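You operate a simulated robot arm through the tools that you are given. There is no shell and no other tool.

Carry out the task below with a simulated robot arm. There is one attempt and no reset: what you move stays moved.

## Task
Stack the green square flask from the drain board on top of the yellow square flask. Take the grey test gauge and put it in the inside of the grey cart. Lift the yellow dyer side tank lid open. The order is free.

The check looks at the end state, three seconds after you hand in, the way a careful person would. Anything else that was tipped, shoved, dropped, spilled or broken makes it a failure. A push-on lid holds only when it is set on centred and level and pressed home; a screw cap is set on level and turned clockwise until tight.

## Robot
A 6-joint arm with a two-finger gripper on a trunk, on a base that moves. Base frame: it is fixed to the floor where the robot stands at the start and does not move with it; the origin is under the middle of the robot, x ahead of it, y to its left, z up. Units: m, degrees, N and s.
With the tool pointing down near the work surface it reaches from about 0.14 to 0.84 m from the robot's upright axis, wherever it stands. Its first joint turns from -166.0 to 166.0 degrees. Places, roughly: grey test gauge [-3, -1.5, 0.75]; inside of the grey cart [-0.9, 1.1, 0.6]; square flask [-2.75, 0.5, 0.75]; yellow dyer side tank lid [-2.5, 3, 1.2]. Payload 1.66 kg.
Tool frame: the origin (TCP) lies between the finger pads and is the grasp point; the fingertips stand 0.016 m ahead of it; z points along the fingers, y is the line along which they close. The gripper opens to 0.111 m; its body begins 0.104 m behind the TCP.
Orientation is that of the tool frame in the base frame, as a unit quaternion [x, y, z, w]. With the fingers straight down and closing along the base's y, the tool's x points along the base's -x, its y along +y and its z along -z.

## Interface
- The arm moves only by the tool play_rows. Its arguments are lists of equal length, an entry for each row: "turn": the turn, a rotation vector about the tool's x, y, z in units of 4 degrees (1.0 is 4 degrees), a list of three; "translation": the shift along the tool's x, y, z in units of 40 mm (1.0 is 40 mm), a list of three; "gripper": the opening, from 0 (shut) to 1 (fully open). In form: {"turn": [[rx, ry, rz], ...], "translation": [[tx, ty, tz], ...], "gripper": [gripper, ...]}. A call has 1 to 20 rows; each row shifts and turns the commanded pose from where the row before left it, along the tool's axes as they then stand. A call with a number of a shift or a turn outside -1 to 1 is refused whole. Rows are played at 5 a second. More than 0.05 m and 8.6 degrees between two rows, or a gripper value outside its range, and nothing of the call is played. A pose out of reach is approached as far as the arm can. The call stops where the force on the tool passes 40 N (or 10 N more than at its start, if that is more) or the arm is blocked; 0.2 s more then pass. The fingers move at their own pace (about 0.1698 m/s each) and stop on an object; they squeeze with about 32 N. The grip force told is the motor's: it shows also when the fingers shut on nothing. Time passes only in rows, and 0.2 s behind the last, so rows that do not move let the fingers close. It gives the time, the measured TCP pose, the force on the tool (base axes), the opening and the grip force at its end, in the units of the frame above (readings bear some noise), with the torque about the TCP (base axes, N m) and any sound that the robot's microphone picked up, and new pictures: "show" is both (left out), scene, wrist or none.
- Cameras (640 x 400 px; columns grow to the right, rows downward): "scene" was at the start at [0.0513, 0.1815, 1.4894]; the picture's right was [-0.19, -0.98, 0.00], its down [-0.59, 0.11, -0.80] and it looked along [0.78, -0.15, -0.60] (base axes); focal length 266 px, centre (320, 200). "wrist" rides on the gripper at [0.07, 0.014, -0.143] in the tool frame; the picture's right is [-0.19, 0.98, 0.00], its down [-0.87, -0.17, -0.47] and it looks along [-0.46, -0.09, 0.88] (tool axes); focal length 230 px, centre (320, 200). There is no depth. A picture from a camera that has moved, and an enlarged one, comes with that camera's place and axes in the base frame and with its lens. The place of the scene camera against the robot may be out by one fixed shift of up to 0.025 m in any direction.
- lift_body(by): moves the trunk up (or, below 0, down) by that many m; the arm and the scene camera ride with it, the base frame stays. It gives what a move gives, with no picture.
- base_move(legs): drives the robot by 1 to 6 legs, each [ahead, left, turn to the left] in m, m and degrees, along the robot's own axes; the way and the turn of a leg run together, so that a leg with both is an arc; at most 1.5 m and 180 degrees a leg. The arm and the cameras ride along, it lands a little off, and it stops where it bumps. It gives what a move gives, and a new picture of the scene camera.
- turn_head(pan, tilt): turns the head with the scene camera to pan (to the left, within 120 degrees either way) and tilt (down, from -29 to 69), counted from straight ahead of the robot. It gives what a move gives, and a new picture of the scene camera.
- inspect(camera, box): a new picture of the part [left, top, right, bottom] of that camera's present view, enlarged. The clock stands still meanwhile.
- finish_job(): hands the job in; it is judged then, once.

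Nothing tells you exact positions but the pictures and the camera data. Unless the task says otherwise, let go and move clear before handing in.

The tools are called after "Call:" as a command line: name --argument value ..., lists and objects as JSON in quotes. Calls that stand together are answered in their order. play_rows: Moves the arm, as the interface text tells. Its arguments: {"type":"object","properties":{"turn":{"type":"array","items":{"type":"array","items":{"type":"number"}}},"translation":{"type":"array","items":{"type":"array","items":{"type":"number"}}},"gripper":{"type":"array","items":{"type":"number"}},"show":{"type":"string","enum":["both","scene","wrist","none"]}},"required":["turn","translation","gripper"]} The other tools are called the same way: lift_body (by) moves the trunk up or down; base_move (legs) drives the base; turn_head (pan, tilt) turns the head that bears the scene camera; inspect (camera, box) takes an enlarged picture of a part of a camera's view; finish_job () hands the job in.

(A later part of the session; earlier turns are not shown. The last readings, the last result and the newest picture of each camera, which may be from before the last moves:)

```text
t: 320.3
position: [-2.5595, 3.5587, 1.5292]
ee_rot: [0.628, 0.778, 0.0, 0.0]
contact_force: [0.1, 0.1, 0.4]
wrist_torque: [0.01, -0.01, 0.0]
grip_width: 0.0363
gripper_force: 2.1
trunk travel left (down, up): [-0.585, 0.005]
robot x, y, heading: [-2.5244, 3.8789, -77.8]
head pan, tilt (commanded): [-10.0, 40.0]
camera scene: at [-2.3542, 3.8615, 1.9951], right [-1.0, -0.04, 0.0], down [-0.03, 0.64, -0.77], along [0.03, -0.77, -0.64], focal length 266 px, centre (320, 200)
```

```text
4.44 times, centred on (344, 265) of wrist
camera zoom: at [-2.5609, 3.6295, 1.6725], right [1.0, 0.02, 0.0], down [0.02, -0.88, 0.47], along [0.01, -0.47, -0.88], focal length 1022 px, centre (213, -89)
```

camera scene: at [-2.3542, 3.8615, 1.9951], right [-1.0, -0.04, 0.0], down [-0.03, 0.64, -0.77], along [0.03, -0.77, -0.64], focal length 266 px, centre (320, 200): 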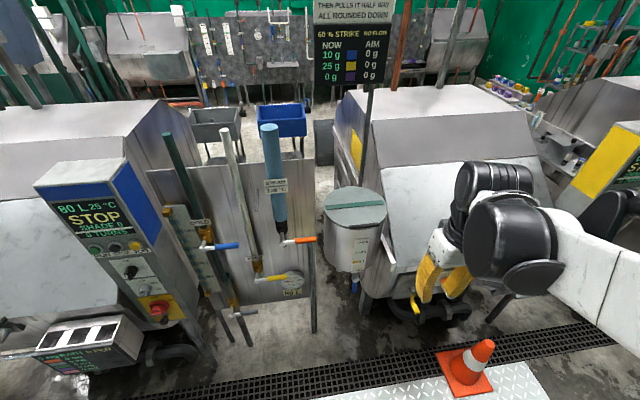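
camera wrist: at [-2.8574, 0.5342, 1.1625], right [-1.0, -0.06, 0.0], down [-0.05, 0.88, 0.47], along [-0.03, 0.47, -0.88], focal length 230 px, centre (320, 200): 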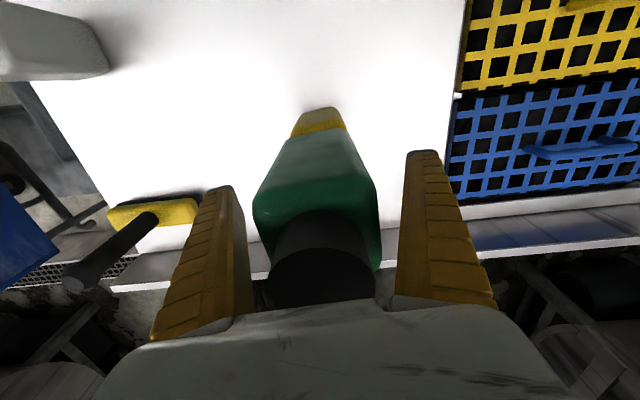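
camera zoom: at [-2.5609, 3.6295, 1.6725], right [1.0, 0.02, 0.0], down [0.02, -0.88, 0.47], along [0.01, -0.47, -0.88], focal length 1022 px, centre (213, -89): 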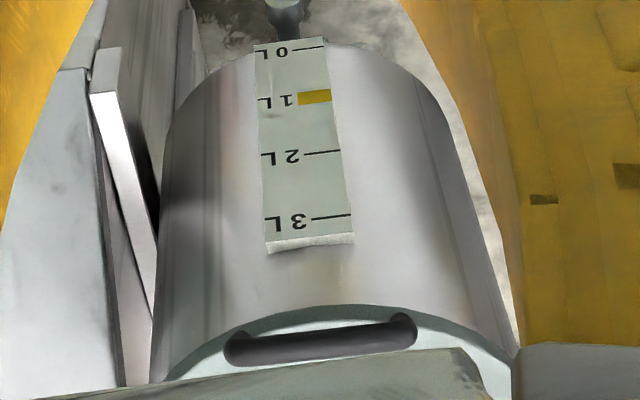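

The lid is a full disc with a raised stripe, and a black U-handle at its aisle-side edge. I'll look at the handle in detail.

Call:
inspect --camera "scene" --box '[330, 195, 394, 245]'

Call:
lift_body --by -0.3

Call:
inspect --camera "scene" --box '[290, 100, 450, 200]'

Call:
inspect --camera "wrist" --box '[0, 0, 640, 400]'

```text
8.00 times, centred on (362, 220) of scene
camera zoom: at [-2.3542, 3.8615, 1.9951], right [-1.0, -0.04, 0.0], down [-0.03, 0.64, -0.77], along [0.03, -0.77, -0.64], focal length 2131 px, centre (-16, 40)
```

zoom: 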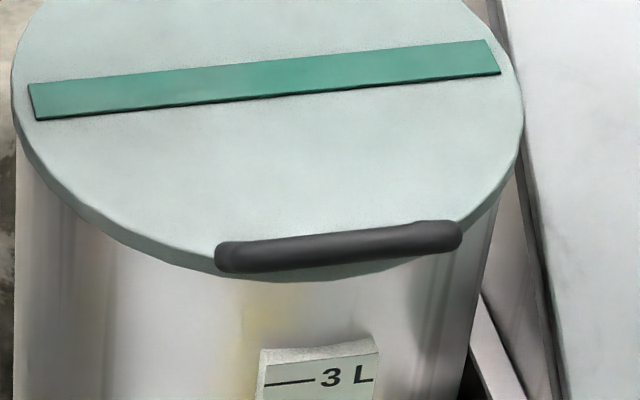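

```text
t: 323.3
position: [-2.5592, 3.5581, 1.2287]
ee_rot: [0.628, 0.778, 0.0, -0.001]
contact_force: [-0.5, 0.6, 0.1]
wrist_torque: [0.01, 0.0, -0.02]
grip_width: 0.0359
gripper_force: 1.9
trunk travel left (down, up): [-0.285, 0.305]
robot x, y, heading: [-2.522, 3.8784, -77.8]
head pan, tilt (commanded): [-10.0, 40.0]
```

```text
4.00 times, centred on (370, 150) of scene
camera zoom: at [-2.3543, 3.8615, 1.6952], right [-1.0, -0.04, 0.0], down [-0.03, 0.64, -0.77], along [0.03, -0.77, -0.64], focal length 1065 px, centre (120, 400)
```

zoom: 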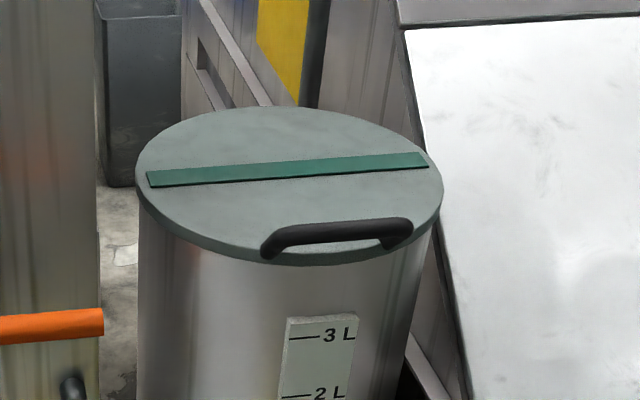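

```text
1.00 times, centred on (320, 200) of wrist (not enlarged: the box is as wide or as high as the picture)
camera zoom: at [-2.561, 3.6294, 1.3726], right [1.0, 0.02, 0.0], down [0.02, -0.88, 0.47], along [0.01, -0.47, -0.88], focal length 230 px, centre (320, 200)
```

zoom: 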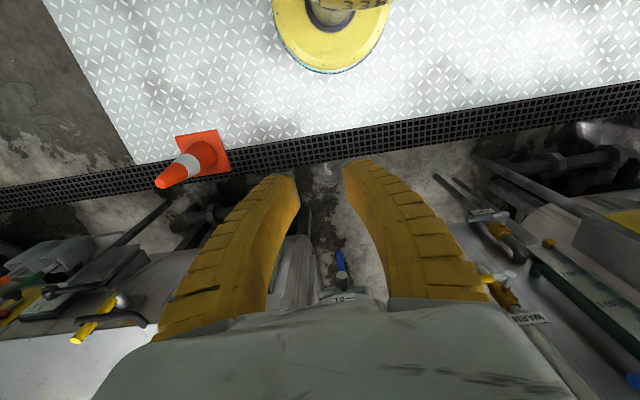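

Call:
inspect --camera "scene" --box '[345, 145, 405, 175]'

Call:
turn_head --pan -12 --tilt 28

Call:
lift_body --by -0.25

Call:
inspect --camera "scene" --box '[290, 100, 450, 200]'

```text
10.67 times, centred on (375, 160) of scene
camera zoom: at [-2.3543, 3.8615, 1.6952], right [-1.0, -0.04, 0.0], down [-0.03, 0.64, -0.77], along [0.03, -0.77, -0.64], focal length 2841 px, centre (-267, 627)
```

zoom: 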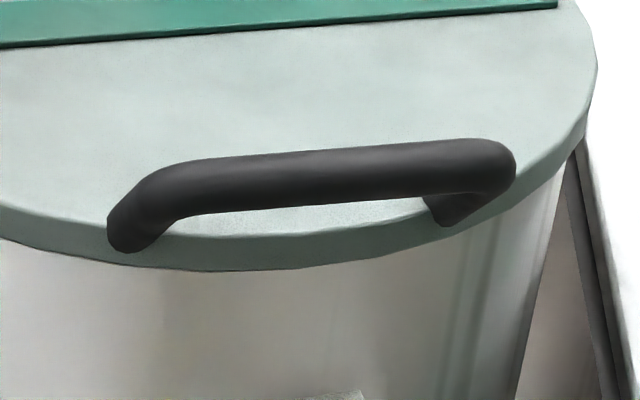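

```text
t: 324.1
position: [-2.5595, 3.5584, 1.2286]
ee_rot: [0.629, 0.778, 0.001, 0.0]
contact_force: [0.4, -0.5, -0.5]
wrist_torque: [-0.02, -0.01, 0.0]
grip_width: 0.0358
gripper_force: 2.1
trunk travel left (down, up): [-0.285, 0.305]
robot x, y, heading: [-2.526, 3.8811, -78.2]
head pan, tilt (commanded): [-12.0, 28.0]
camera scene: at [-2.3572, 3.8552, 1.7136], right [-1.0, 0.0, 0.0], down [0.0, 0.47, -0.88], along [0.0, -0.88, -0.47], focal length 266 px, centre (320, 200)
```

scene: 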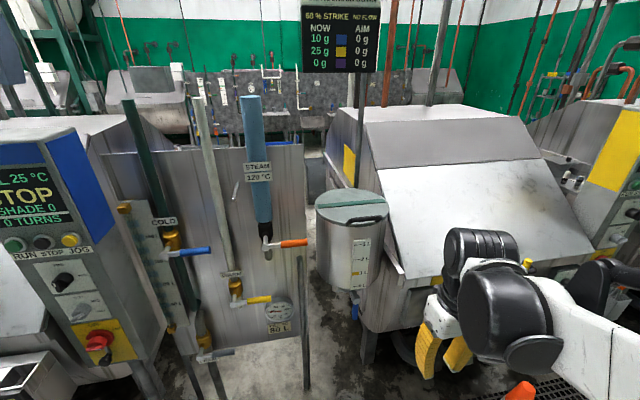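

```text
t: 326.6
position: [-2.5593, 3.5583, 0.9795]
ee_rot: [0.628, 0.778, 0.0, 0.001]
contact_force: [0.0, -0.3, -0.3]
wrist_torque: [0.01, 0.02, 0.01]
grip_width: 0.0356
gripper_force: 1.3
trunk travel left (down, up): [-0.035, 0.555]
robot x, y, heading: [-2.5278, 3.8792, -77.9]
head pan, tilt (commanded): [-12.0, 28.0]
```

```text
4.00 times, centred on (370, 150) of scene
camera zoom: at [-2.3573, 3.8552, 1.4637], right [-1.0, 0.0, 0.0], down [0.0, 0.47, -0.88], along [0.0, -0.88, -0.47], focal length 1065 px, centre (120, 400)
```

zoom: 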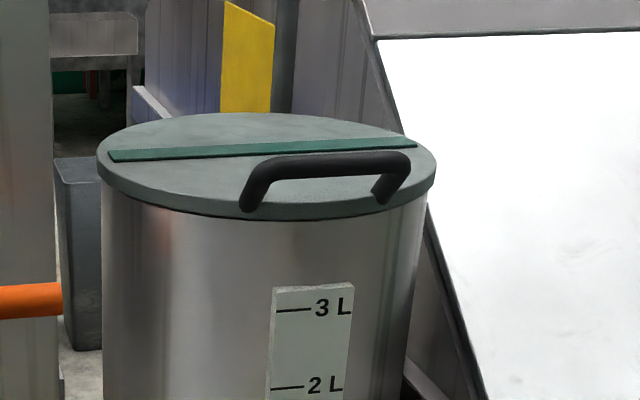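

The handle is a U-bar standing about 35 mm above the lid, at roughly (-2.50, 3.137, 1.263), running along the dyer's axis (≈11° yaw); the hinge should be on the dyer side. I'll raise the trunk and turn the gripper 90° so it closes across the bar.

Call:
lift_body --by 0.4

Call:
play_rows --turn '[[0, 0, -1], [0, 0, -1], [0, 0, -1], [0, 0, -1], [0, 0, -1], [0, 0, -1], [0, 0, -1], [0, 0, -1], [0, 0, -1], [0, 0, -1], [0, 0, -1], [0, 0, -1], [0, 0, -1], [0, 0, -1], [0, 0, -1], [0, 0, -1], [0, 0, -1], [0, 0, -1], [0, 0, -1], [0, 0, -1]]' --translation '[[0, 0, 0], [0, 0, 0], [0, 0, 0], [0, 0, 0], [0, 0, 0], [0, 0, 0], [0, 0, 0], [0, 0, 0], [0, 0, 0], [0, 0, 0], [0, 0, 0], [0, 0, 0], [0, 0, 0], [0, 0, 0], [0, 0, 0], [0, 0, 0], [0, 0, 0], [0, 0, 0], [0, 0, 0], [0, 0, 0]]' --gripper '[0.5, 0.5, 0.5, 0.5, 0.5, 0.5, 0.5, 0.5, 0.5, 0.5, 0.5, 0.5, 0.5, 0.5, 0.5, 0.5, 0.5, 0.5, 0.5, 0.5]'

```text
t: 330.5
position: [-2.5595, 3.5581, 1.379]
ee_rot: [0.627, 0.779, -0.001, 0.001]
contact_force: [1.0, 0.2, -0.4]
wrist_torque: [-0.01, -0.02, 0.04]
grip_width: 0.036
gripper_force: 2.3
trunk travel left (down, up): [-0.435, 0.155]
robot x, y, heading: [-2.5248, 3.8799, -77.9]
head pan, tilt (commanded): [-12.0, 28.0]
```

```text
t: 334.7
position: [-2.5589, 3.5589, 1.3798]
ee_rot: [-0.02, 1.0, -0.001, 0.0]
contact_force: [0.2, -0.2, 0.5]
wrist_torque: [0.0, 0.0, -0.02]
grip_width: 0.0576
gripper_force: 1.3
trunk travel left (down, up): [-0.435, 0.155]
robot x, y, heading: [-2.5286, 3.8788, -77.7]
head pan, tilt (commanded): [-12.0, 28.0]
camera scene: at [-2.3572, 3.8552, 1.8636], right [-1.0, 0.0, 0.0], down [0.0, 0.47, -0.88], along [0.0, -0.88, -0.47], focal length 266 px, centre (320, 200)
camera wrist: at [-2.6297, 3.5692, 1.5226], right [0.15, 0.99, 0.0], down [0.87, -0.13, 0.47], along [0.47, -0.07, -0.88], focal length 230 px, centre (320, 200)
```

scene: 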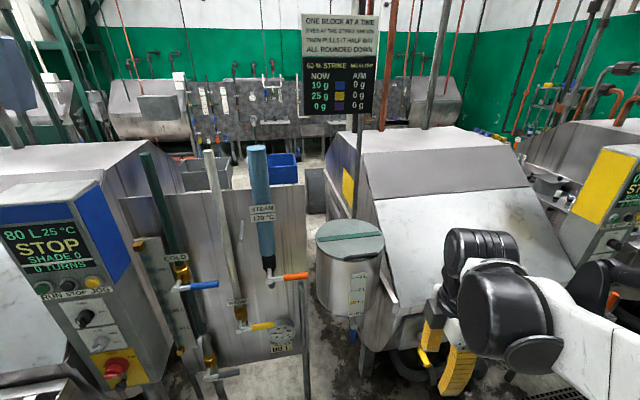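
wrist: 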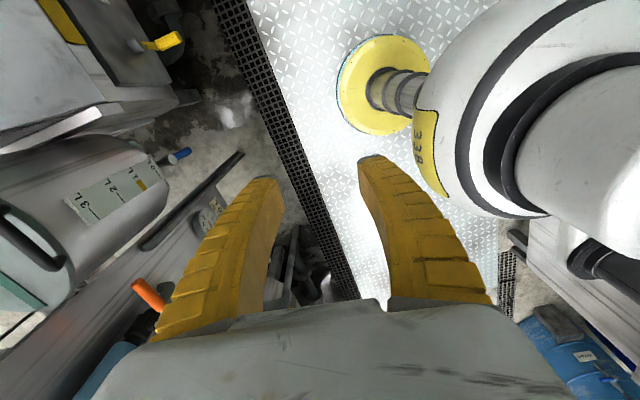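

The gripper now closes fore-aft. I'll extend forward a little, finish the yaw alignment and pitch the tool 45° forward-down.

Call:
play_rows --turn '[[0, 0, 0], [0, 0, 0], [0, 0, 0], [0, 0, 0], [0, 0, -1], [0, 0, -1], [1, 0, 0], [1, 0, 0], [1, 0, 0], [1, 0, 0], [1, 0, 0], [1, 0, 0], [1, 0, 0], [1, 0, 0], [1, 0, 0], [1, 0, 0], [1, 0, 0]]' --translation '[[0, -0.95, 0], [0, -0.95, 0], [0, -0.95, 0], [0, -0.9, 0], [0, 0, 0], [0, 0, 0], [0, 0, 0], [0, 0, 0], [0, 0, 0], [0, 0, 0], [0, 0, 0], [0, 0, 0], [0, 0, 0], [0, 0, 0], [0, 0, 0], [0, 0, 0], [0, 0, 0]]' --gripper '[0.6, 0.6, 0.6, 0.6, 0.6, 0.6, 0.6, 0.6, 0.6, 0.6, 0.6, 0.6, 0.6, 0.6, 0.6, 0.6, 0.6]'

```text
t: 338.3
position: [-2.5537, 3.4087, 1.3797]
ee_rot: [-0.082, 0.923, -0.374, 0.032]
contact_force: [0.2, -0.2, -0.6]
wrist_torque: [0.0, 0.02, -0.02]
grip_width: 0.0683
gripper_force: 1.4
trunk travel left (down, up): [-0.435, 0.155]
robot x, y, heading: [-2.5245, 3.8795, -77.7]
head pan, tilt (commanded): [-12.0, 28.0]
camera scene: at [-2.3573, 3.8554, 1.8636], right [-1.0, 0.0, 0.0], down [0.0, 0.47, -0.88], along [0.0, -0.88, -0.47], focal length 266 px, centre (320, 200)
camera wrist: at [-2.6416, 3.5035, 1.4729], right [0.06, 0.73, -0.68], down [0.82, 0.36, 0.45], along [0.58, -0.58, -0.57], focal length 230 px, centre (320, 200)
```

scene: 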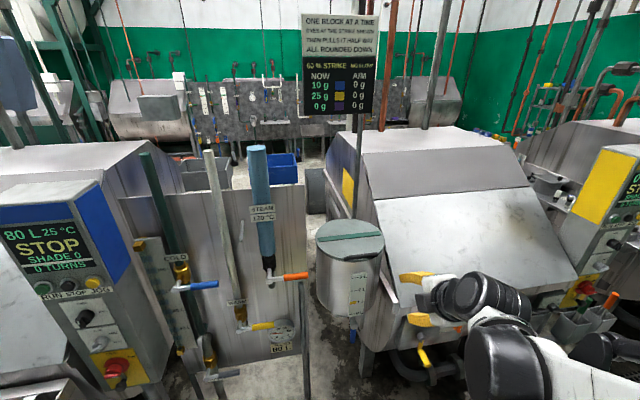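
wrist: 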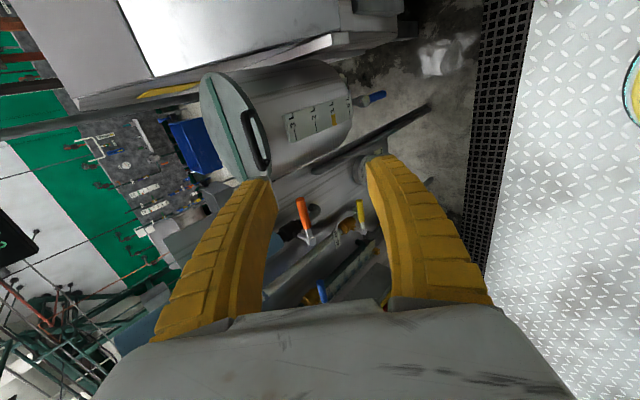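

Call:
inspect --camera "wrist" --box '[190, 60, 318, 190]'

Call:
inspect --camera "scene" --box '[290, 190, 450, 310]'

```text
3.08 times, centred on (254, 125) of wrist
camera zoom: at [-2.6416, 3.5035, 1.4729], right [0.06, 0.73, -0.68], down [0.82, 0.36, 0.45], along [0.58, -0.58, -0.57], focal length 708 px, centre (523, 431)
```

zoom: 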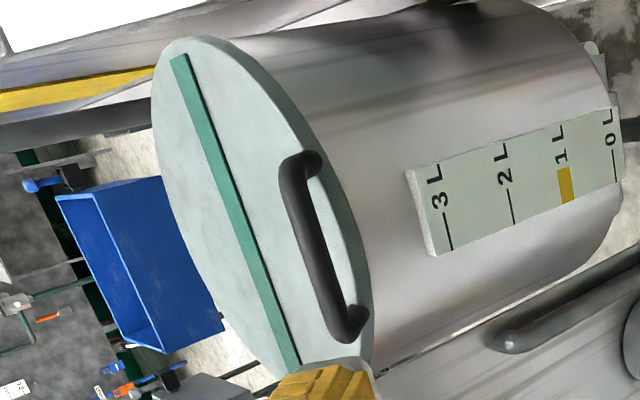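

```text
3.33 times, centred on (370, 250) of scene
camera zoom: at [-2.3573, 3.8554, 1.8636], right [-1.0, 0.0, 0.0], down [0.0, 0.47, -0.88], along [0.0, -0.88, -0.47], focal length 888 px, centre (153, 33)
```

zoom: 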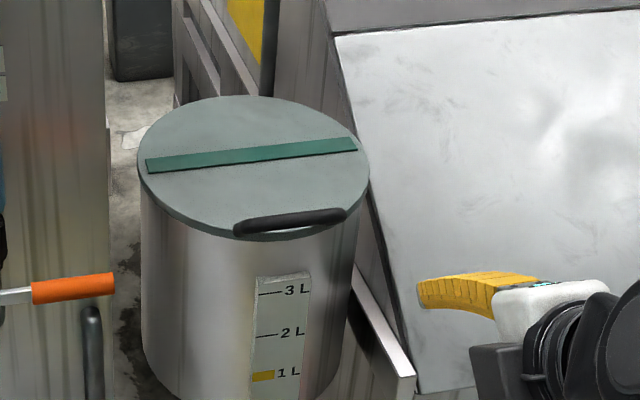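

The handle is clearly visible: a U-bar with a good gap beneath, centre ≈ (-2.500, 3.128, 1.266). I'll bring the base closer so the whole opening arc is within reach.

Call:
base_move --legs '[[0.25, 0, 0]]'

Call:
inspect --camera "wrist" --box '[0, 0, 640, 400]'

Call:
turn_head --pan 0 --tilt 55

```text
t: 340.1
position: [-2.5009, 3.1651, 1.3783]
ee_rot: [-0.083, 0.923, -0.373, 0.033]
contact_force: [-1.6, 0.0, -0.6]
wrist_torque: [-0.01, 0.03, -0.02]
grip_width: 0.0681
gripper_force: 1.2
trunk travel left (down, up): [-0.435, 0.155]
robot x, y, heading: [-2.4715, 3.6368, -77.8]
head pan, tilt (commanded): [-12.0, 28.0]
camera scene: at [-2.3044, 3.6115, 1.8636], right [-1.0, 0.0, 0.0], down [0.0, 0.47, -0.88], along [0.0, -0.88, -0.47], focal length 266 px, centre (320, 200)
```

scene: 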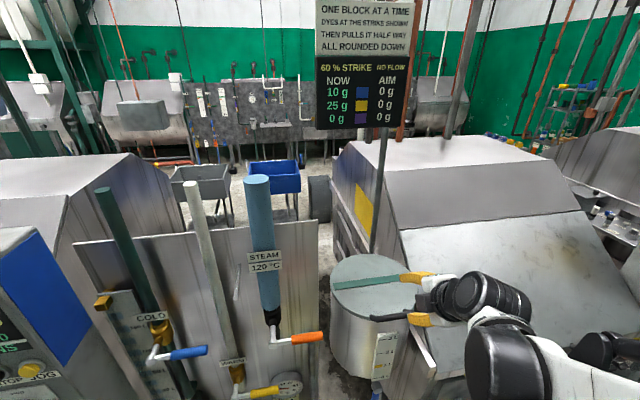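

```text
1.00 times, centred on (320, 200) of wrist (not enlarged: the box is as wide or as high as the picture)
camera zoom: at [-2.5888, 3.2599, 1.4727], right [0.06, 0.73, -0.68], down [0.82, 0.36, 0.46], along [0.58, -0.58, -0.57], focal length 230 px, centre (320, 200)
```

zoom: 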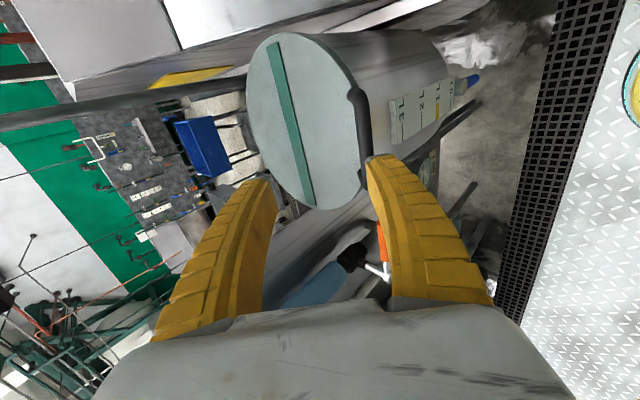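

```text
t: 341.0
position: [-2.5012, 3.1653, 1.3789]
ee_rot: [-0.083, 0.923, -0.373, 0.033]
contact_force: [0.6, 0.3, 0.1]
wrist_torque: [0.0, -0.01, 0.01]
grip_width: 0.0687
gripper_force: 1.4
trunk travel left (down, up): [-0.435, 0.155]
robot x, y, heading: [-2.4748, 3.6358, -77.9]
head pan, tilt (commanded): [0.0, 55.0]
camera scene: at [-2.2898, 3.6332, 1.8245], right [-0.98, -0.21, 0.0], down [-0.17, 0.8, -0.57], along [0.12, -0.56, -0.82], focal length 266 px, centre (320, 200)
```

scene: 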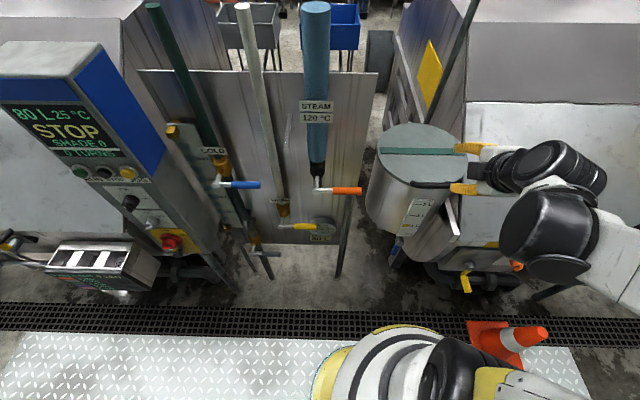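

Call:
inspect --camera "wrist" --box '[290, 70, 410, 190]'

```text
3.33 times, centred on (350, 130) of wrist
camera zoom: at [-2.589, 3.2607, 1.4729], right [0.06, 0.73, -0.68], down [0.82, 0.36, 0.46], along [0.58, -0.58, -0.57], focal length 767 px, centre (220, 433)
```

zoom: 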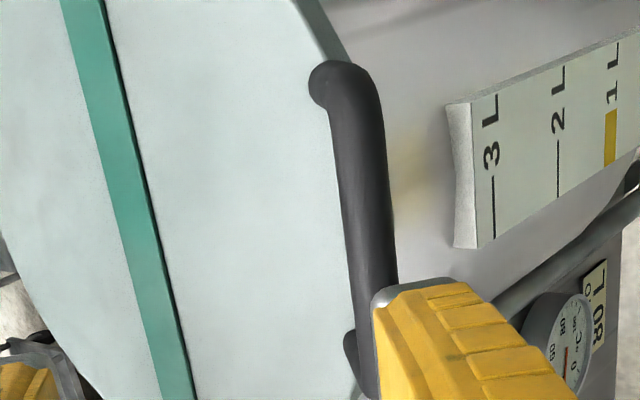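

Call:
inspect --camera "wrist" --box '[335, 80, 383, 128]'

Call:
inspect --camera "scene" --box '[380, 140, 480, 220]'

```text
8.33 times, centred on (359, 104) of wrist
camera zoom: at [-2.589, 3.2607, 1.4729], right [0.06, 0.73, -0.68], down [0.82, 0.36, 0.46], along [0.58, -0.58, -0.57], focal length 1917 px, centre (-5, 1000)
```

zoom: 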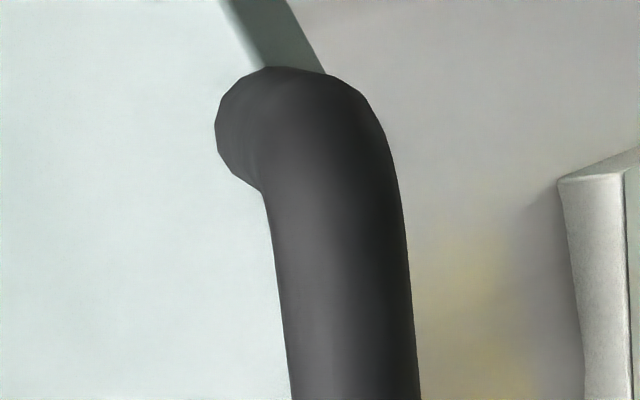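

```text
5.00 times, centred on (430, 180) of scene
camera zoom: at [-2.2898, 3.6332, 1.8245], right [-0.98, -0.21, 0.0], down [-0.17, 0.8, -0.57], along [0.12, -0.56, -0.82], focal length 1332 px, centre (-230, 300)
```

zoom: 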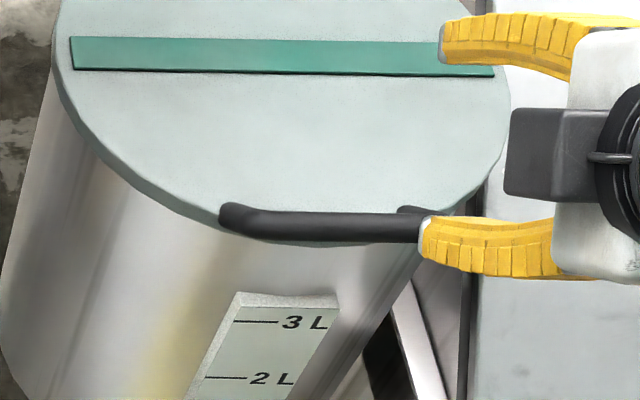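

The U-handle leans outward: its bar is ~45 mm above and ~16 mm outside the rim, leaving room for a finger. I'll bring the base 7 cm closer, then move to a pre-grasp just behind the bar.

Call:
base_move --legs '[[0.07, 0, 0]]'

Call:
inspect --camera "wrist" --box '[270, 60, 430, 220]'

```text
t: 342.0
position: [-2.4858, 3.0966, 1.379]
ee_rot: [-0.083, 0.924, -0.373, 0.033]
contact_force: [-0.2, 0.9, 0.6]
wrist_torque: [0.01, -0.02, -0.03]
grip_width: 0.0685
gripper_force: 1.1
trunk travel left (down, up): [-0.435, 0.155]
robot x, y, heading: [-2.4585, 3.5703, -77.9]
head pan, tilt (commanded): [0.0, 55.0]
camera scene: at [-2.2746, 3.5634, 1.8243], right [-0.98, -0.21, 0.0], down [-0.17, 0.8, -0.57], along [0.12, -0.56, -0.82], focal length 266 px, centre (320, 200)
```

scene: 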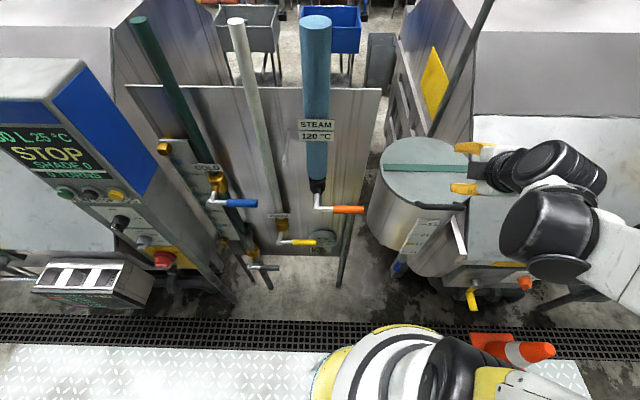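

```text
2.50 times, centred on (350, 140) of wrist
camera zoom: at [-2.574, 3.1911, 1.4725], right [0.06, 0.73, -0.68], down [0.82, 0.36, 0.46], along [0.58, -0.58, -0.57], focal length 575 px, centre (245, 350)
```

zoom: 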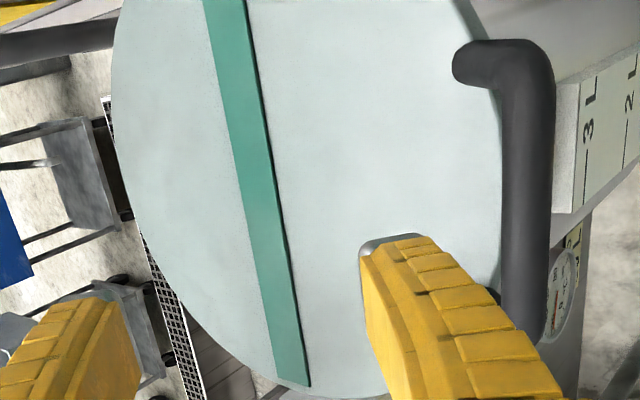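

The bar is triangulated at (-2.498, 3.127, 1.270). I'll move back and down to the pre-grasp pose.

Call:
play_rows --turn '[[0, 0, 0], [0, 0, 0], [0, 0, 0], [0, 0, 0], [0, 0, 0]]' --translation '[[0.082, 0.664, -0.64], [0.082, 0.664, -0.64], [0, 0.572, 0.591], [0, 0.572, 0.591], [0, 0, 0]]' --gripper '[0.6, 0.6, 0.6, 0.6, 0.6]'

Call:
inspect --camera "wrist" --box '[240, 80, 420, 240]'

Call:
inspect --camera "scene" --box '[380, 120, 540, 240]'

```text
t: 343.2
position: [-2.5051, 3.1723, 1.3138]
ee_rot: [-0.083, 0.923, -0.374, 0.034]
contact_force: [-0.3, 1.4, 0.2]
wrist_torque: [0.02, 0.03, 0.0]
grip_width: 0.0682
gripper_force: 0.9
trunk travel left (down, up): [-0.435, 0.155]
robot x, y, heading: [-2.4556, 3.5675, -77.8]
head pan, tilt (commanded): [0.0, 55.0]
camera scene: at [-2.2744, 3.567, 1.8244], right [-0.98, -0.21, 0.0], down [-0.17, 0.8, -0.57], along [0.12, -0.56, -0.82], focal length 266 px, centre (320, 200)
camera wrist: at [-2.5938, 3.266, 1.4075], right [0.06, 0.73, -0.68], down [0.82, 0.36, 0.45], along [0.58, -0.58, -0.57], focal length 230 px, centre (320, 200)
```

scene: 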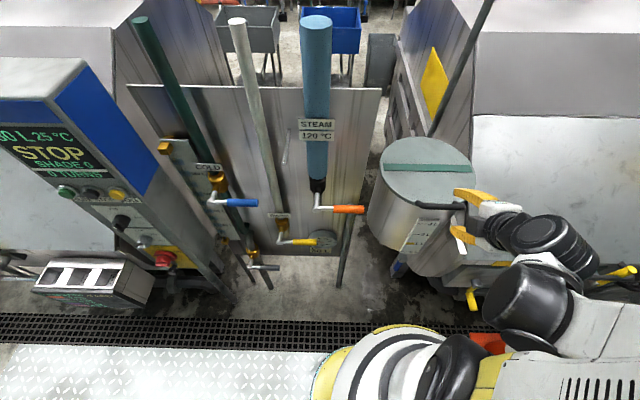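
wrist: 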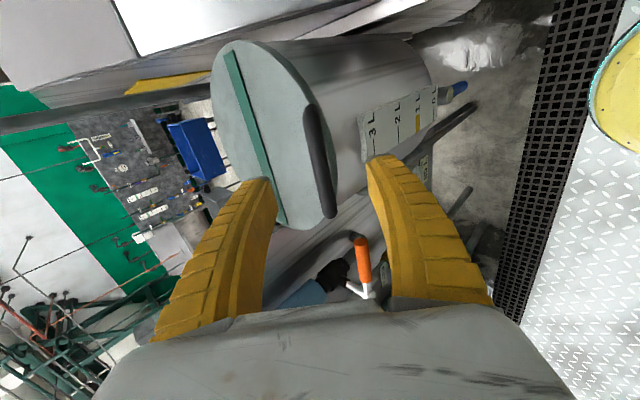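

```text
2.50 times, centred on (330, 160) of wrist
camera zoom: at [-2.5938, 3.266, 1.4075], right [0.06, 0.73, -0.68], down [0.82, 0.36, 0.45], along [0.58, -0.58, -0.57], focal length 575 px, centre (295, 300)
```

zoom: 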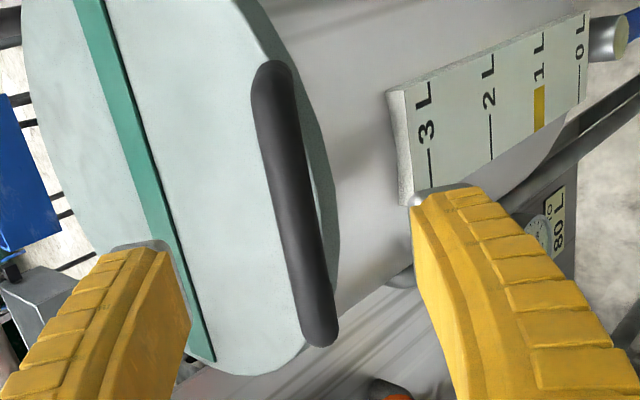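

```text
3.33 times, centred on (460, 180) of scene
camera zoom: at [-2.2744, 3.567, 1.8244], right [-0.98, -0.21, 0.0], down [-0.17, 0.8, -0.57], along [0.12, -0.56, -0.82], focal length 888 px, centre (-147, 267)
```

zoom: 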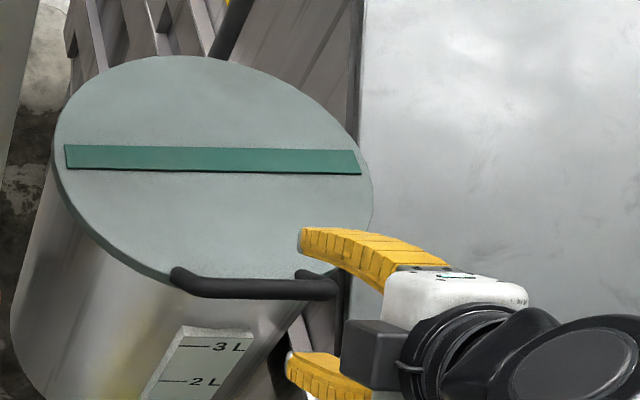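

The bar is centred between the fingers in the wrist view. I'll advance 6 cm along the tool axis and close on it.

Call:
play_rows --turn '[[0, 0, 0], [0, 0, 0], [0, 0, 0]]' --translation '[[0, 0, 0.75], [0, 0, 0.75], [0, 0, 0]]' --gripper '[0.6, 0.6, 0.6]'

Call:
inspect --camera "wrist" --box '[240, 100, 420, 260]'

```text
t: 344.0
position: [-2.499, 3.1235, 1.2871]
ee_rot: [-0.082, 0.924, -0.373, 0.033]
contact_force: [-0.4, 0.0, -0.2]
wrist_torque: [0.0, -0.03, 0.03]
grip_width: 0.0684
gripper_force: 1.5
out of reach, approached as far as the arm can: row 2
trunk travel left (down, up): [-0.435, 0.155]
robot x, y, heading: [-2.4559, 3.5681, -78.0]
head pan, tilt (commanded): [0.0, 55.0]
camera scene: at [-2.2754, 3.5651, 1.8245], right [-0.98, -0.21, 0.0], down [-0.17, 0.8, -0.57], along [0.12, -0.56, -0.82], focal length 266 px, centre (320, 200)
camera wrist: at [-2.5882, 3.2187, 1.3814], right [0.06, 0.73, -0.68], down [0.82, 0.36, 0.46], along [0.58, -0.58, -0.57], focal length 230 px, centre (320, 200)
```

scene: 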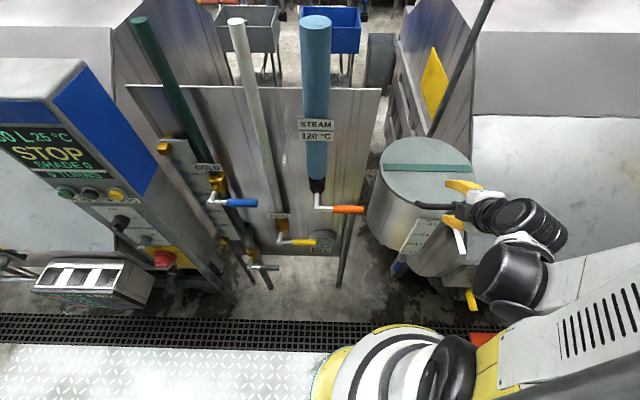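
wrist: 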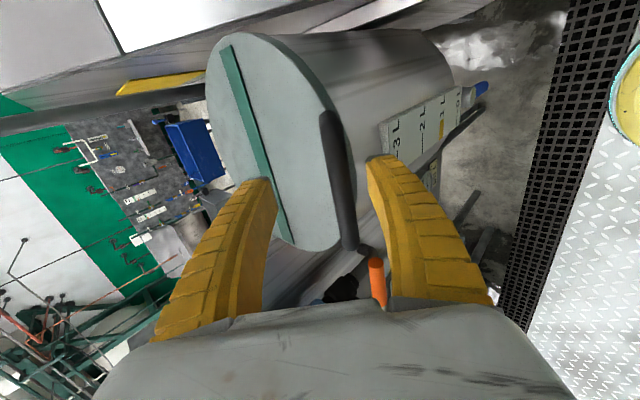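

```text
2.50 times, centred on (330, 180) of wrist
camera zoom: at [-2.5882, 3.2187, 1.3814], right [0.06, 0.73, -0.68], down [0.82, 0.36, 0.46], along [0.58, -0.58, -0.57], focal length 575 px, centre (295, 250)
```

zoom: 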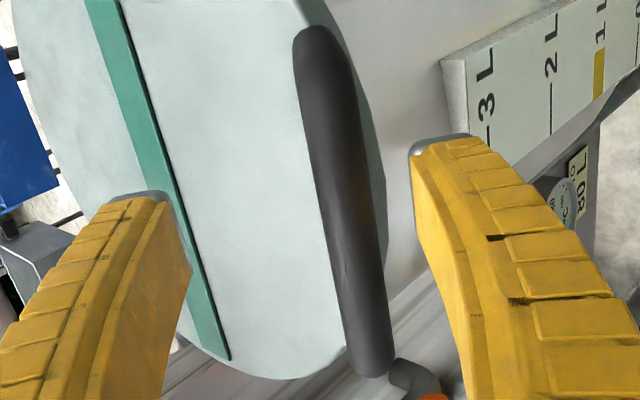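

The last bit was out of the arm's reach at this trunk height. I'll back off, lower the trunk by 0.1 m while raising the arm the same amount, and approach again.

Call:
play_rows --turn '[[0, 0, 0], [0, 0, 0], [0, 0, 0], [0, 0, 0], [0, 0, 0]]' --translation '[[0, 0, -0.75], [0, 0, -0.75], [0, -0.87, -0.9], [0, -0.87, -0.9], [0, 0, 0]]' --gripper '[0.6, 0.6, 0.6, 0.6, 0.6]' --show "none"

Call:
lift_body --by -0.1

```text
t: 345.2
position: [-2.5064, 3.1654, 1.4318]
ee_rot: [-0.083, 0.924, -0.373, 0.033]
contact_force: [-1.0, -0.6, 0.0]
wrist_torque: [-0.02, -0.02, -0.03]
grip_width: 0.0685
gripper_force: 1.2
trunk travel left (down, up): [-0.435, 0.155]
robot x, y, heading: [-2.4583, 3.5689, -77.9]
head pan, tilt (commanded): [0.0, 55.0]
```

```text
t: 346.5
position: [-2.5063, 3.1656, 1.3328]
ee_rot: [-0.082, 0.923, -0.374, 0.034]
contact_force: [-0.1, -0.9, 0.4]
wrist_torque: [0.02, 0.01, 0.03]
grip_width: 0.0682
gripper_force: 1.1
trunk travel left (down, up): [-0.335, 0.255]
robot x, y, heading: [-2.4602, 3.5686, -77.8]
head pan, tilt (commanded): [0.0, 55.0]
```

Call:
play_rows --turn '[[0, 0, 0], [0, 0, 0], [0, 0, 0], [0, 0, 0]]' --translation '[[0, 0.38, 0], [0, 0, 0.9], [0, 0, 0.9], [0, 0, 0]]' --gripper '[0.6, 0.6, 0.6, 0.6]'

Call:
inspect --camera "wrist" --box '[240, 100, 420, 260]'

Call:
inspect --camera "scene" --box '[380, 120, 540, 240]'

```text
t: 347.5
position: [-2.4993, 3.1275, 1.2698]
ee_rot: [-0.083, 0.923, -0.374, 0.033]
contact_force: [-0.7, -0.3, 1.0]
wrist_torque: [-0.01, 0.03, 0.02]
grip_width: 0.0684
gripper_force: 1.4
trunk travel left (down, up): [-0.335, 0.255]
robot x, y, heading: [-2.4576, 3.5653, -77.9]
head pan, tilt (commanded): [0.0, 55.0]
camera scene: at [-2.2749, 3.5664, 1.7244], right [-0.98, -0.21, 0.0], down [-0.17, 0.8, -0.57], along [0.12, -0.56, -0.82], focal length 266 px, centre (320, 200)
camera wrist: at [-2.5873, 3.2227, 1.3629], right [0.06, 0.73, -0.68], down [0.82, 0.36, 0.45], along [0.58, -0.58, -0.57], focal length 230 px, centre (320, 200)
```

scene: 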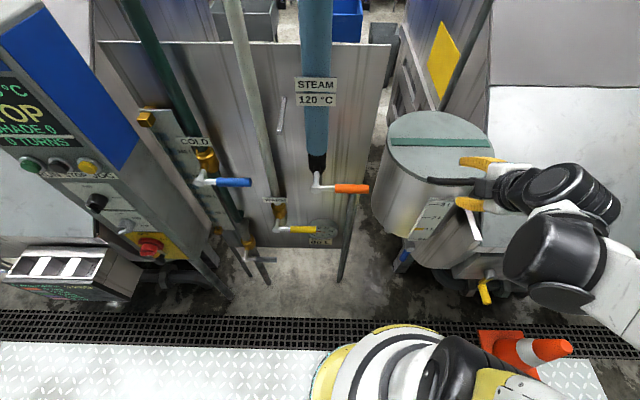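
wrist: 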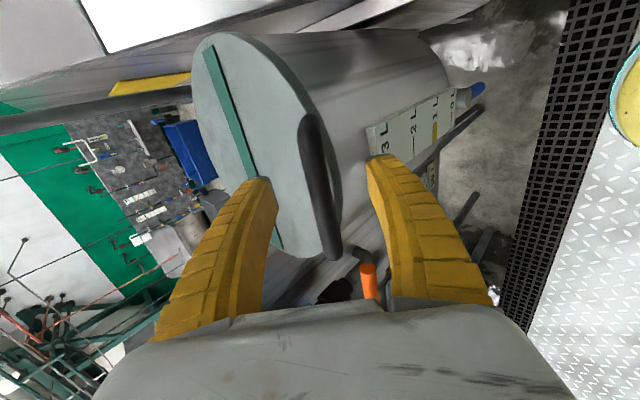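

```text
2.50 times, centred on (330, 180) of wrist
camera zoom: at [-2.5873, 3.2227, 1.3629], right [0.06, 0.73, -0.68], down [0.82, 0.36, 0.45], along [0.58, -0.58, -0.57], focal length 575 px, centre (295, 250)
```

zoom: 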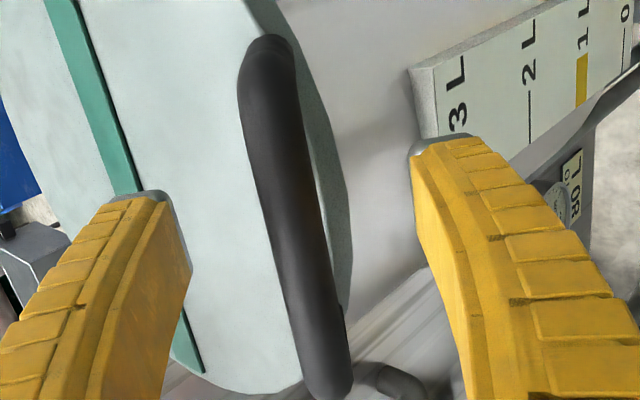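

```text
3.33 times, centred on (460, 180) of scene
camera zoom: at [-2.2749, 3.5664, 1.7244], right [-0.98, -0.21, 0.0], down [-0.17, 0.8, -0.57], along [0.12, -0.56, -0.82], focal length 888 px, centre (-147, 267)
```

zoom: 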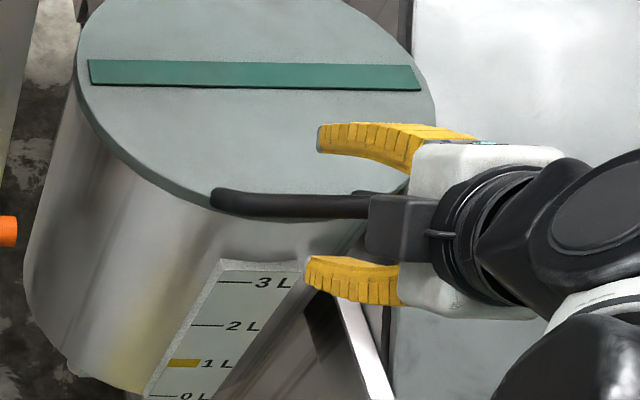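

The bar is centred between the fingers. I'll close on it.

Call:
play_rows --turn '[[0, 0, 0], [0, 0, 0], [0, 0, 0], [0, 0, 0]]' --translation '[[0, 0, 0], [0, 0, 0], [0, 0, 0], [0, 0, 0]]' --gripper '[0.35, 0.2, 0.0, 0.0]'

Call:
inspect --camera "wrist" --box '[240, 100, 420, 260]'

```text
t: 348.5
position: [-2.4988, 3.1273, 1.268]
ee_rot: [-0.082, 0.923, -0.374, 0.034]
contact_force: [-0.8, 4.1, -1.3]
wrist_torque: [0.03, -0.01, 0.14]
grip_width: 0.0124
gripper_force: 33.8
trunk travel left (down, up): [-0.335, 0.255]
robot x, y, heading: [-2.4579, 3.5663, -77.7]
head pan, tilt (commanded): [0.0, 55.0]
camera scene: at [-2.2751, 3.566, 1.7244], right [-0.98, -0.21, 0.0], down [-0.17, 0.8, -0.57], along [0.12, -0.56, -0.82], focal length 266 px, centre (320, 200)
camera wrist: at [-2.5876, 3.2226, 1.363], right [0.06, 0.73, -0.68], down [0.82, 0.36, 0.46], along [0.58, -0.58, -0.57], focal length 230 px, centre (320, 200)
```

scene: 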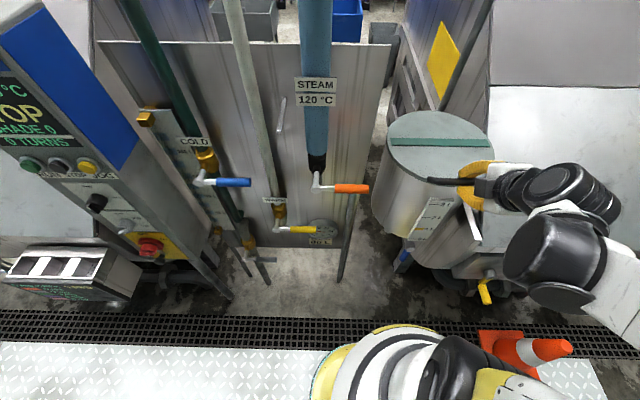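
wrist: 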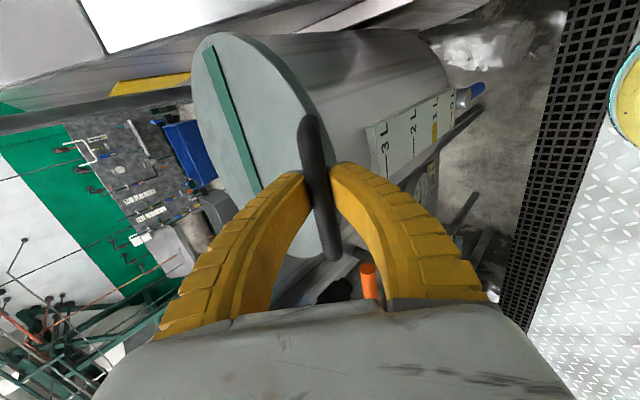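

```text
2.50 times, centred on (330, 180) of wrist
camera zoom: at [-2.5876, 3.2226, 1.363], right [0.06, 0.73, -0.68], down [0.82, 0.36, 0.46], along [0.58, -0.58, -0.57], focal length 575 px, centre (295, 250)
```

zoom: 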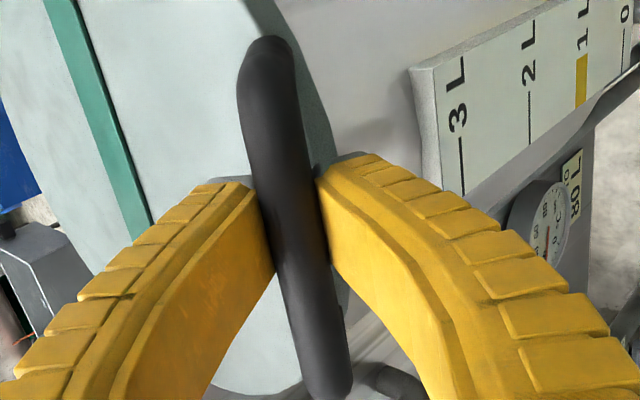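

The handle is gripped (12 mm). I'll test with a small lift along the expected arc about a hinge at the dyer-side rim.

Call:
play_rows --turn '[[-0.6, 0, 0], [-0.6, 0, 0], [0, 0, 0]]' --translation '[[0, -0.414, -0.289], [0, -0.421, -0.278], [0, 0, 0]]' --gripper '[0, 0, 0]'

Call:
inspect --camera "wrist" --box '[180, 60, 440, 260]'

Call:
inspect --camera "scene" --box '[360, 80, 560, 240]'

```text
t: 349.3
position: [-2.4979, 3.1192, 1.3101]
ee_rot: [-0.084, 0.938, -0.334, 0.03]
contact_force: [-0.3, 6.9, -2.2]
wrist_torque: [0.01, 0.11, 0.1]
grip_width: 0.0133
gripper_force: 33.8
trunk travel left (down, up): [-0.335, 0.255]
robot x, y, heading: [-2.4604, 3.5691, -77.7]
head pan, tilt (commanded): [0.0, 55.0]
camera scene: at [-2.2749, 3.5666, 1.7244], right [-0.98, -0.21, 0.0], down [-0.17, 0.8, -0.57], along [0.12, -0.56, -0.82], focal length 266 px, centre (320, 200)
camera wrist: at [-2.5844, 3.2056, 1.4115], right [0.05, 0.78, -0.62], down [0.82, 0.32, 0.47], along [0.57, -0.54, -0.63], focal length 230 px, centre (320, 200)
```

scene: 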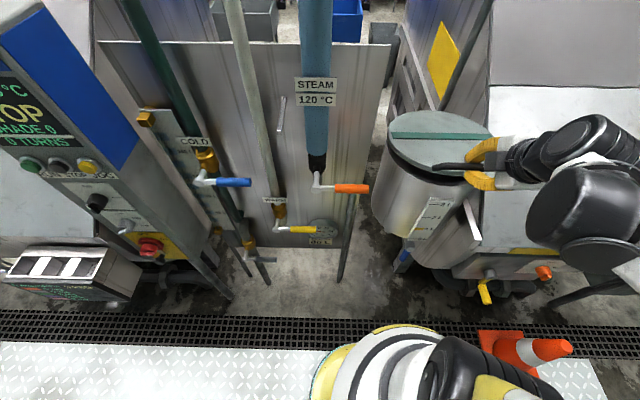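
wrist: 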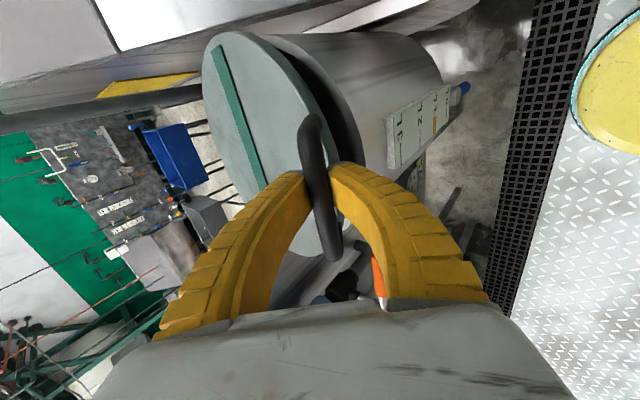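

```text
2.00 times, centred on (310, 160) of wrist
camera zoom: at [-2.5844, 3.2056, 1.4115], right [0.05, 0.78, -0.62], down [0.82, 0.32, 0.47], along [0.57, -0.54, -0.63], focal length 460 px, centre (340, 280)
```

zoom: 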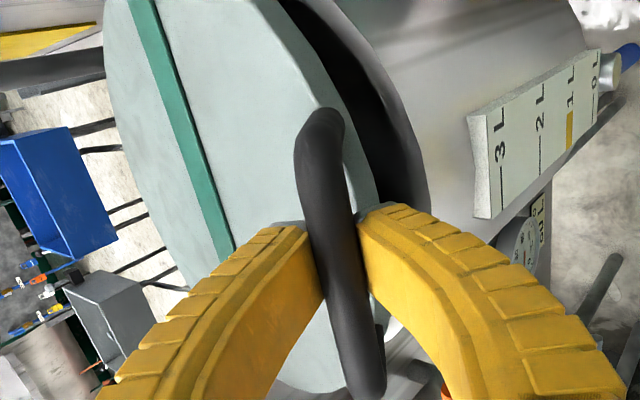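

```text
2.50 times, centred on (460, 160) of scene
camera zoom: at [-2.2749, 3.5666, 1.7244], right [-0.98, -0.21, 0.0], down [-0.17, 0.8, -0.57], along [0.12, -0.56, -0.82], focal length 666 px, centre (-30, 300)
```

zoom: 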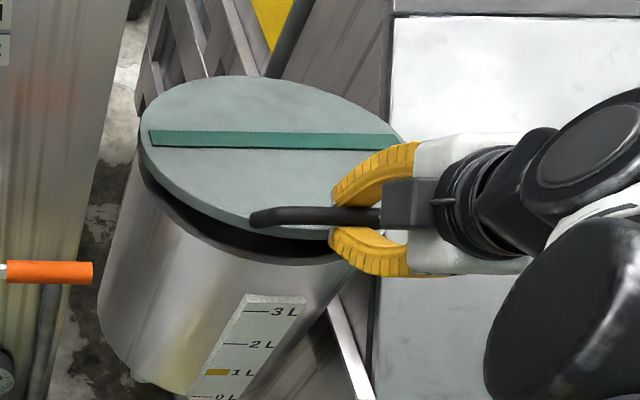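

The lid is opening on a rear hinge with little force. I'll continue along the arc.

Call:
play_rows --turn '[[-0.6, 0, 0], [-0.6, 0, 0], [-0.6, 0, 0], [-0.6, 0, 0], [0, 0, 0]]' --translation '[[0, -0.429, -0.266], [0, -0.4365, -0.254], [0, -0.4435, -0.242], [0, -0.45, -0.229], [0, 0, 0]]' --gripper '[0, 0, 0, 0, 0]'

Call:
inspect --camera "scene" --box '[360, 60, 560, 220]'

```text
t: 350.5
position: [-2.4917, 3.0841, 1.381]
ee_rot: [-0.086, 0.963, -0.256, 0.022]
contact_force: [2.8, 6.2, 0.4]
wrist_torque: [0.04, -0.14, 0.2]
grip_width: 0.0149
gripper_force: 34.1
trunk travel left (down, up): [-0.335, 0.255]
robot x, y, heading: [-2.4582, 3.5691, -77.7]
head pan, tilt (commanded): [0.0, 55.0]
camera scene: at [-2.2744, 3.5668, 1.7244], right [-0.98, -0.21, 0.0], down [-0.17, 0.8, -0.57], along [0.12, -0.56, -0.82], focal length 266 px, centre (320, 200)
camera wrist: at [-2.5748, 3.1538, 1.4996], right [0.03, 0.87, -0.49], down [0.84, 0.24, 0.49], along [0.55, -0.42, -0.72], focal length 230 px, centre (320, 200)
```

scene: 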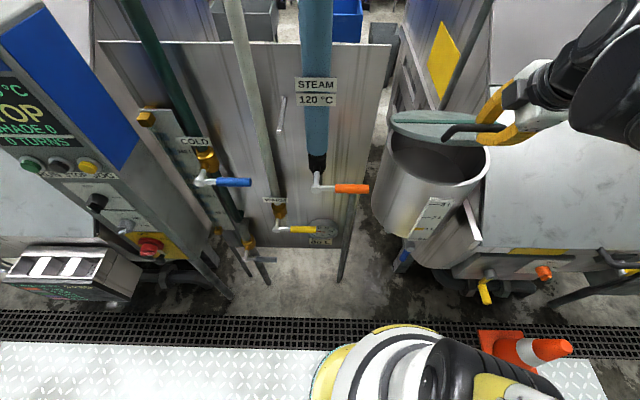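
wrist: 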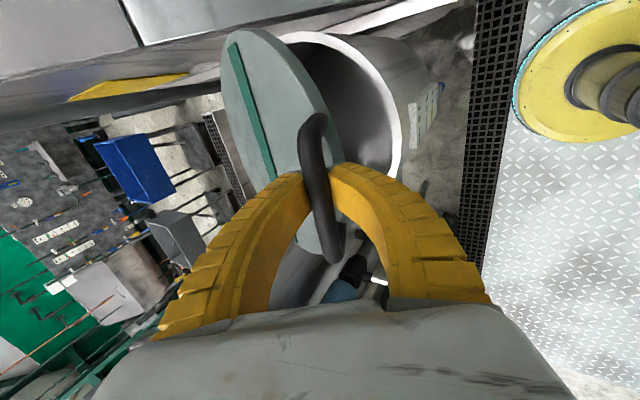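

```text
2.50 times, centred on (460, 140) of scene
camera zoom: at [-2.2744, 3.5668, 1.7244], right [-0.98, -0.21, 0.0], down [-0.17, 0.8, -0.57], along [0.12, -0.56, -0.82], focal length 666 px, centre (-30, 350)
```

zoom: 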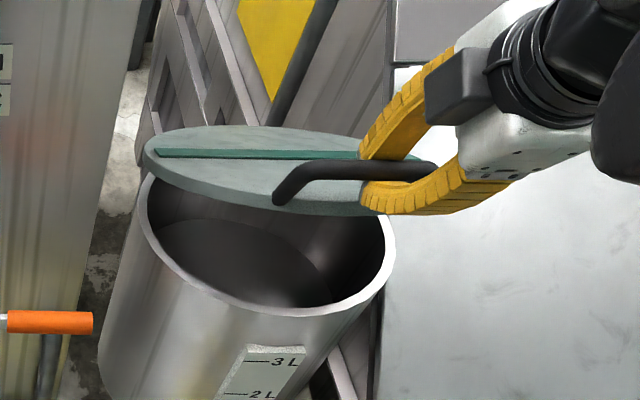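

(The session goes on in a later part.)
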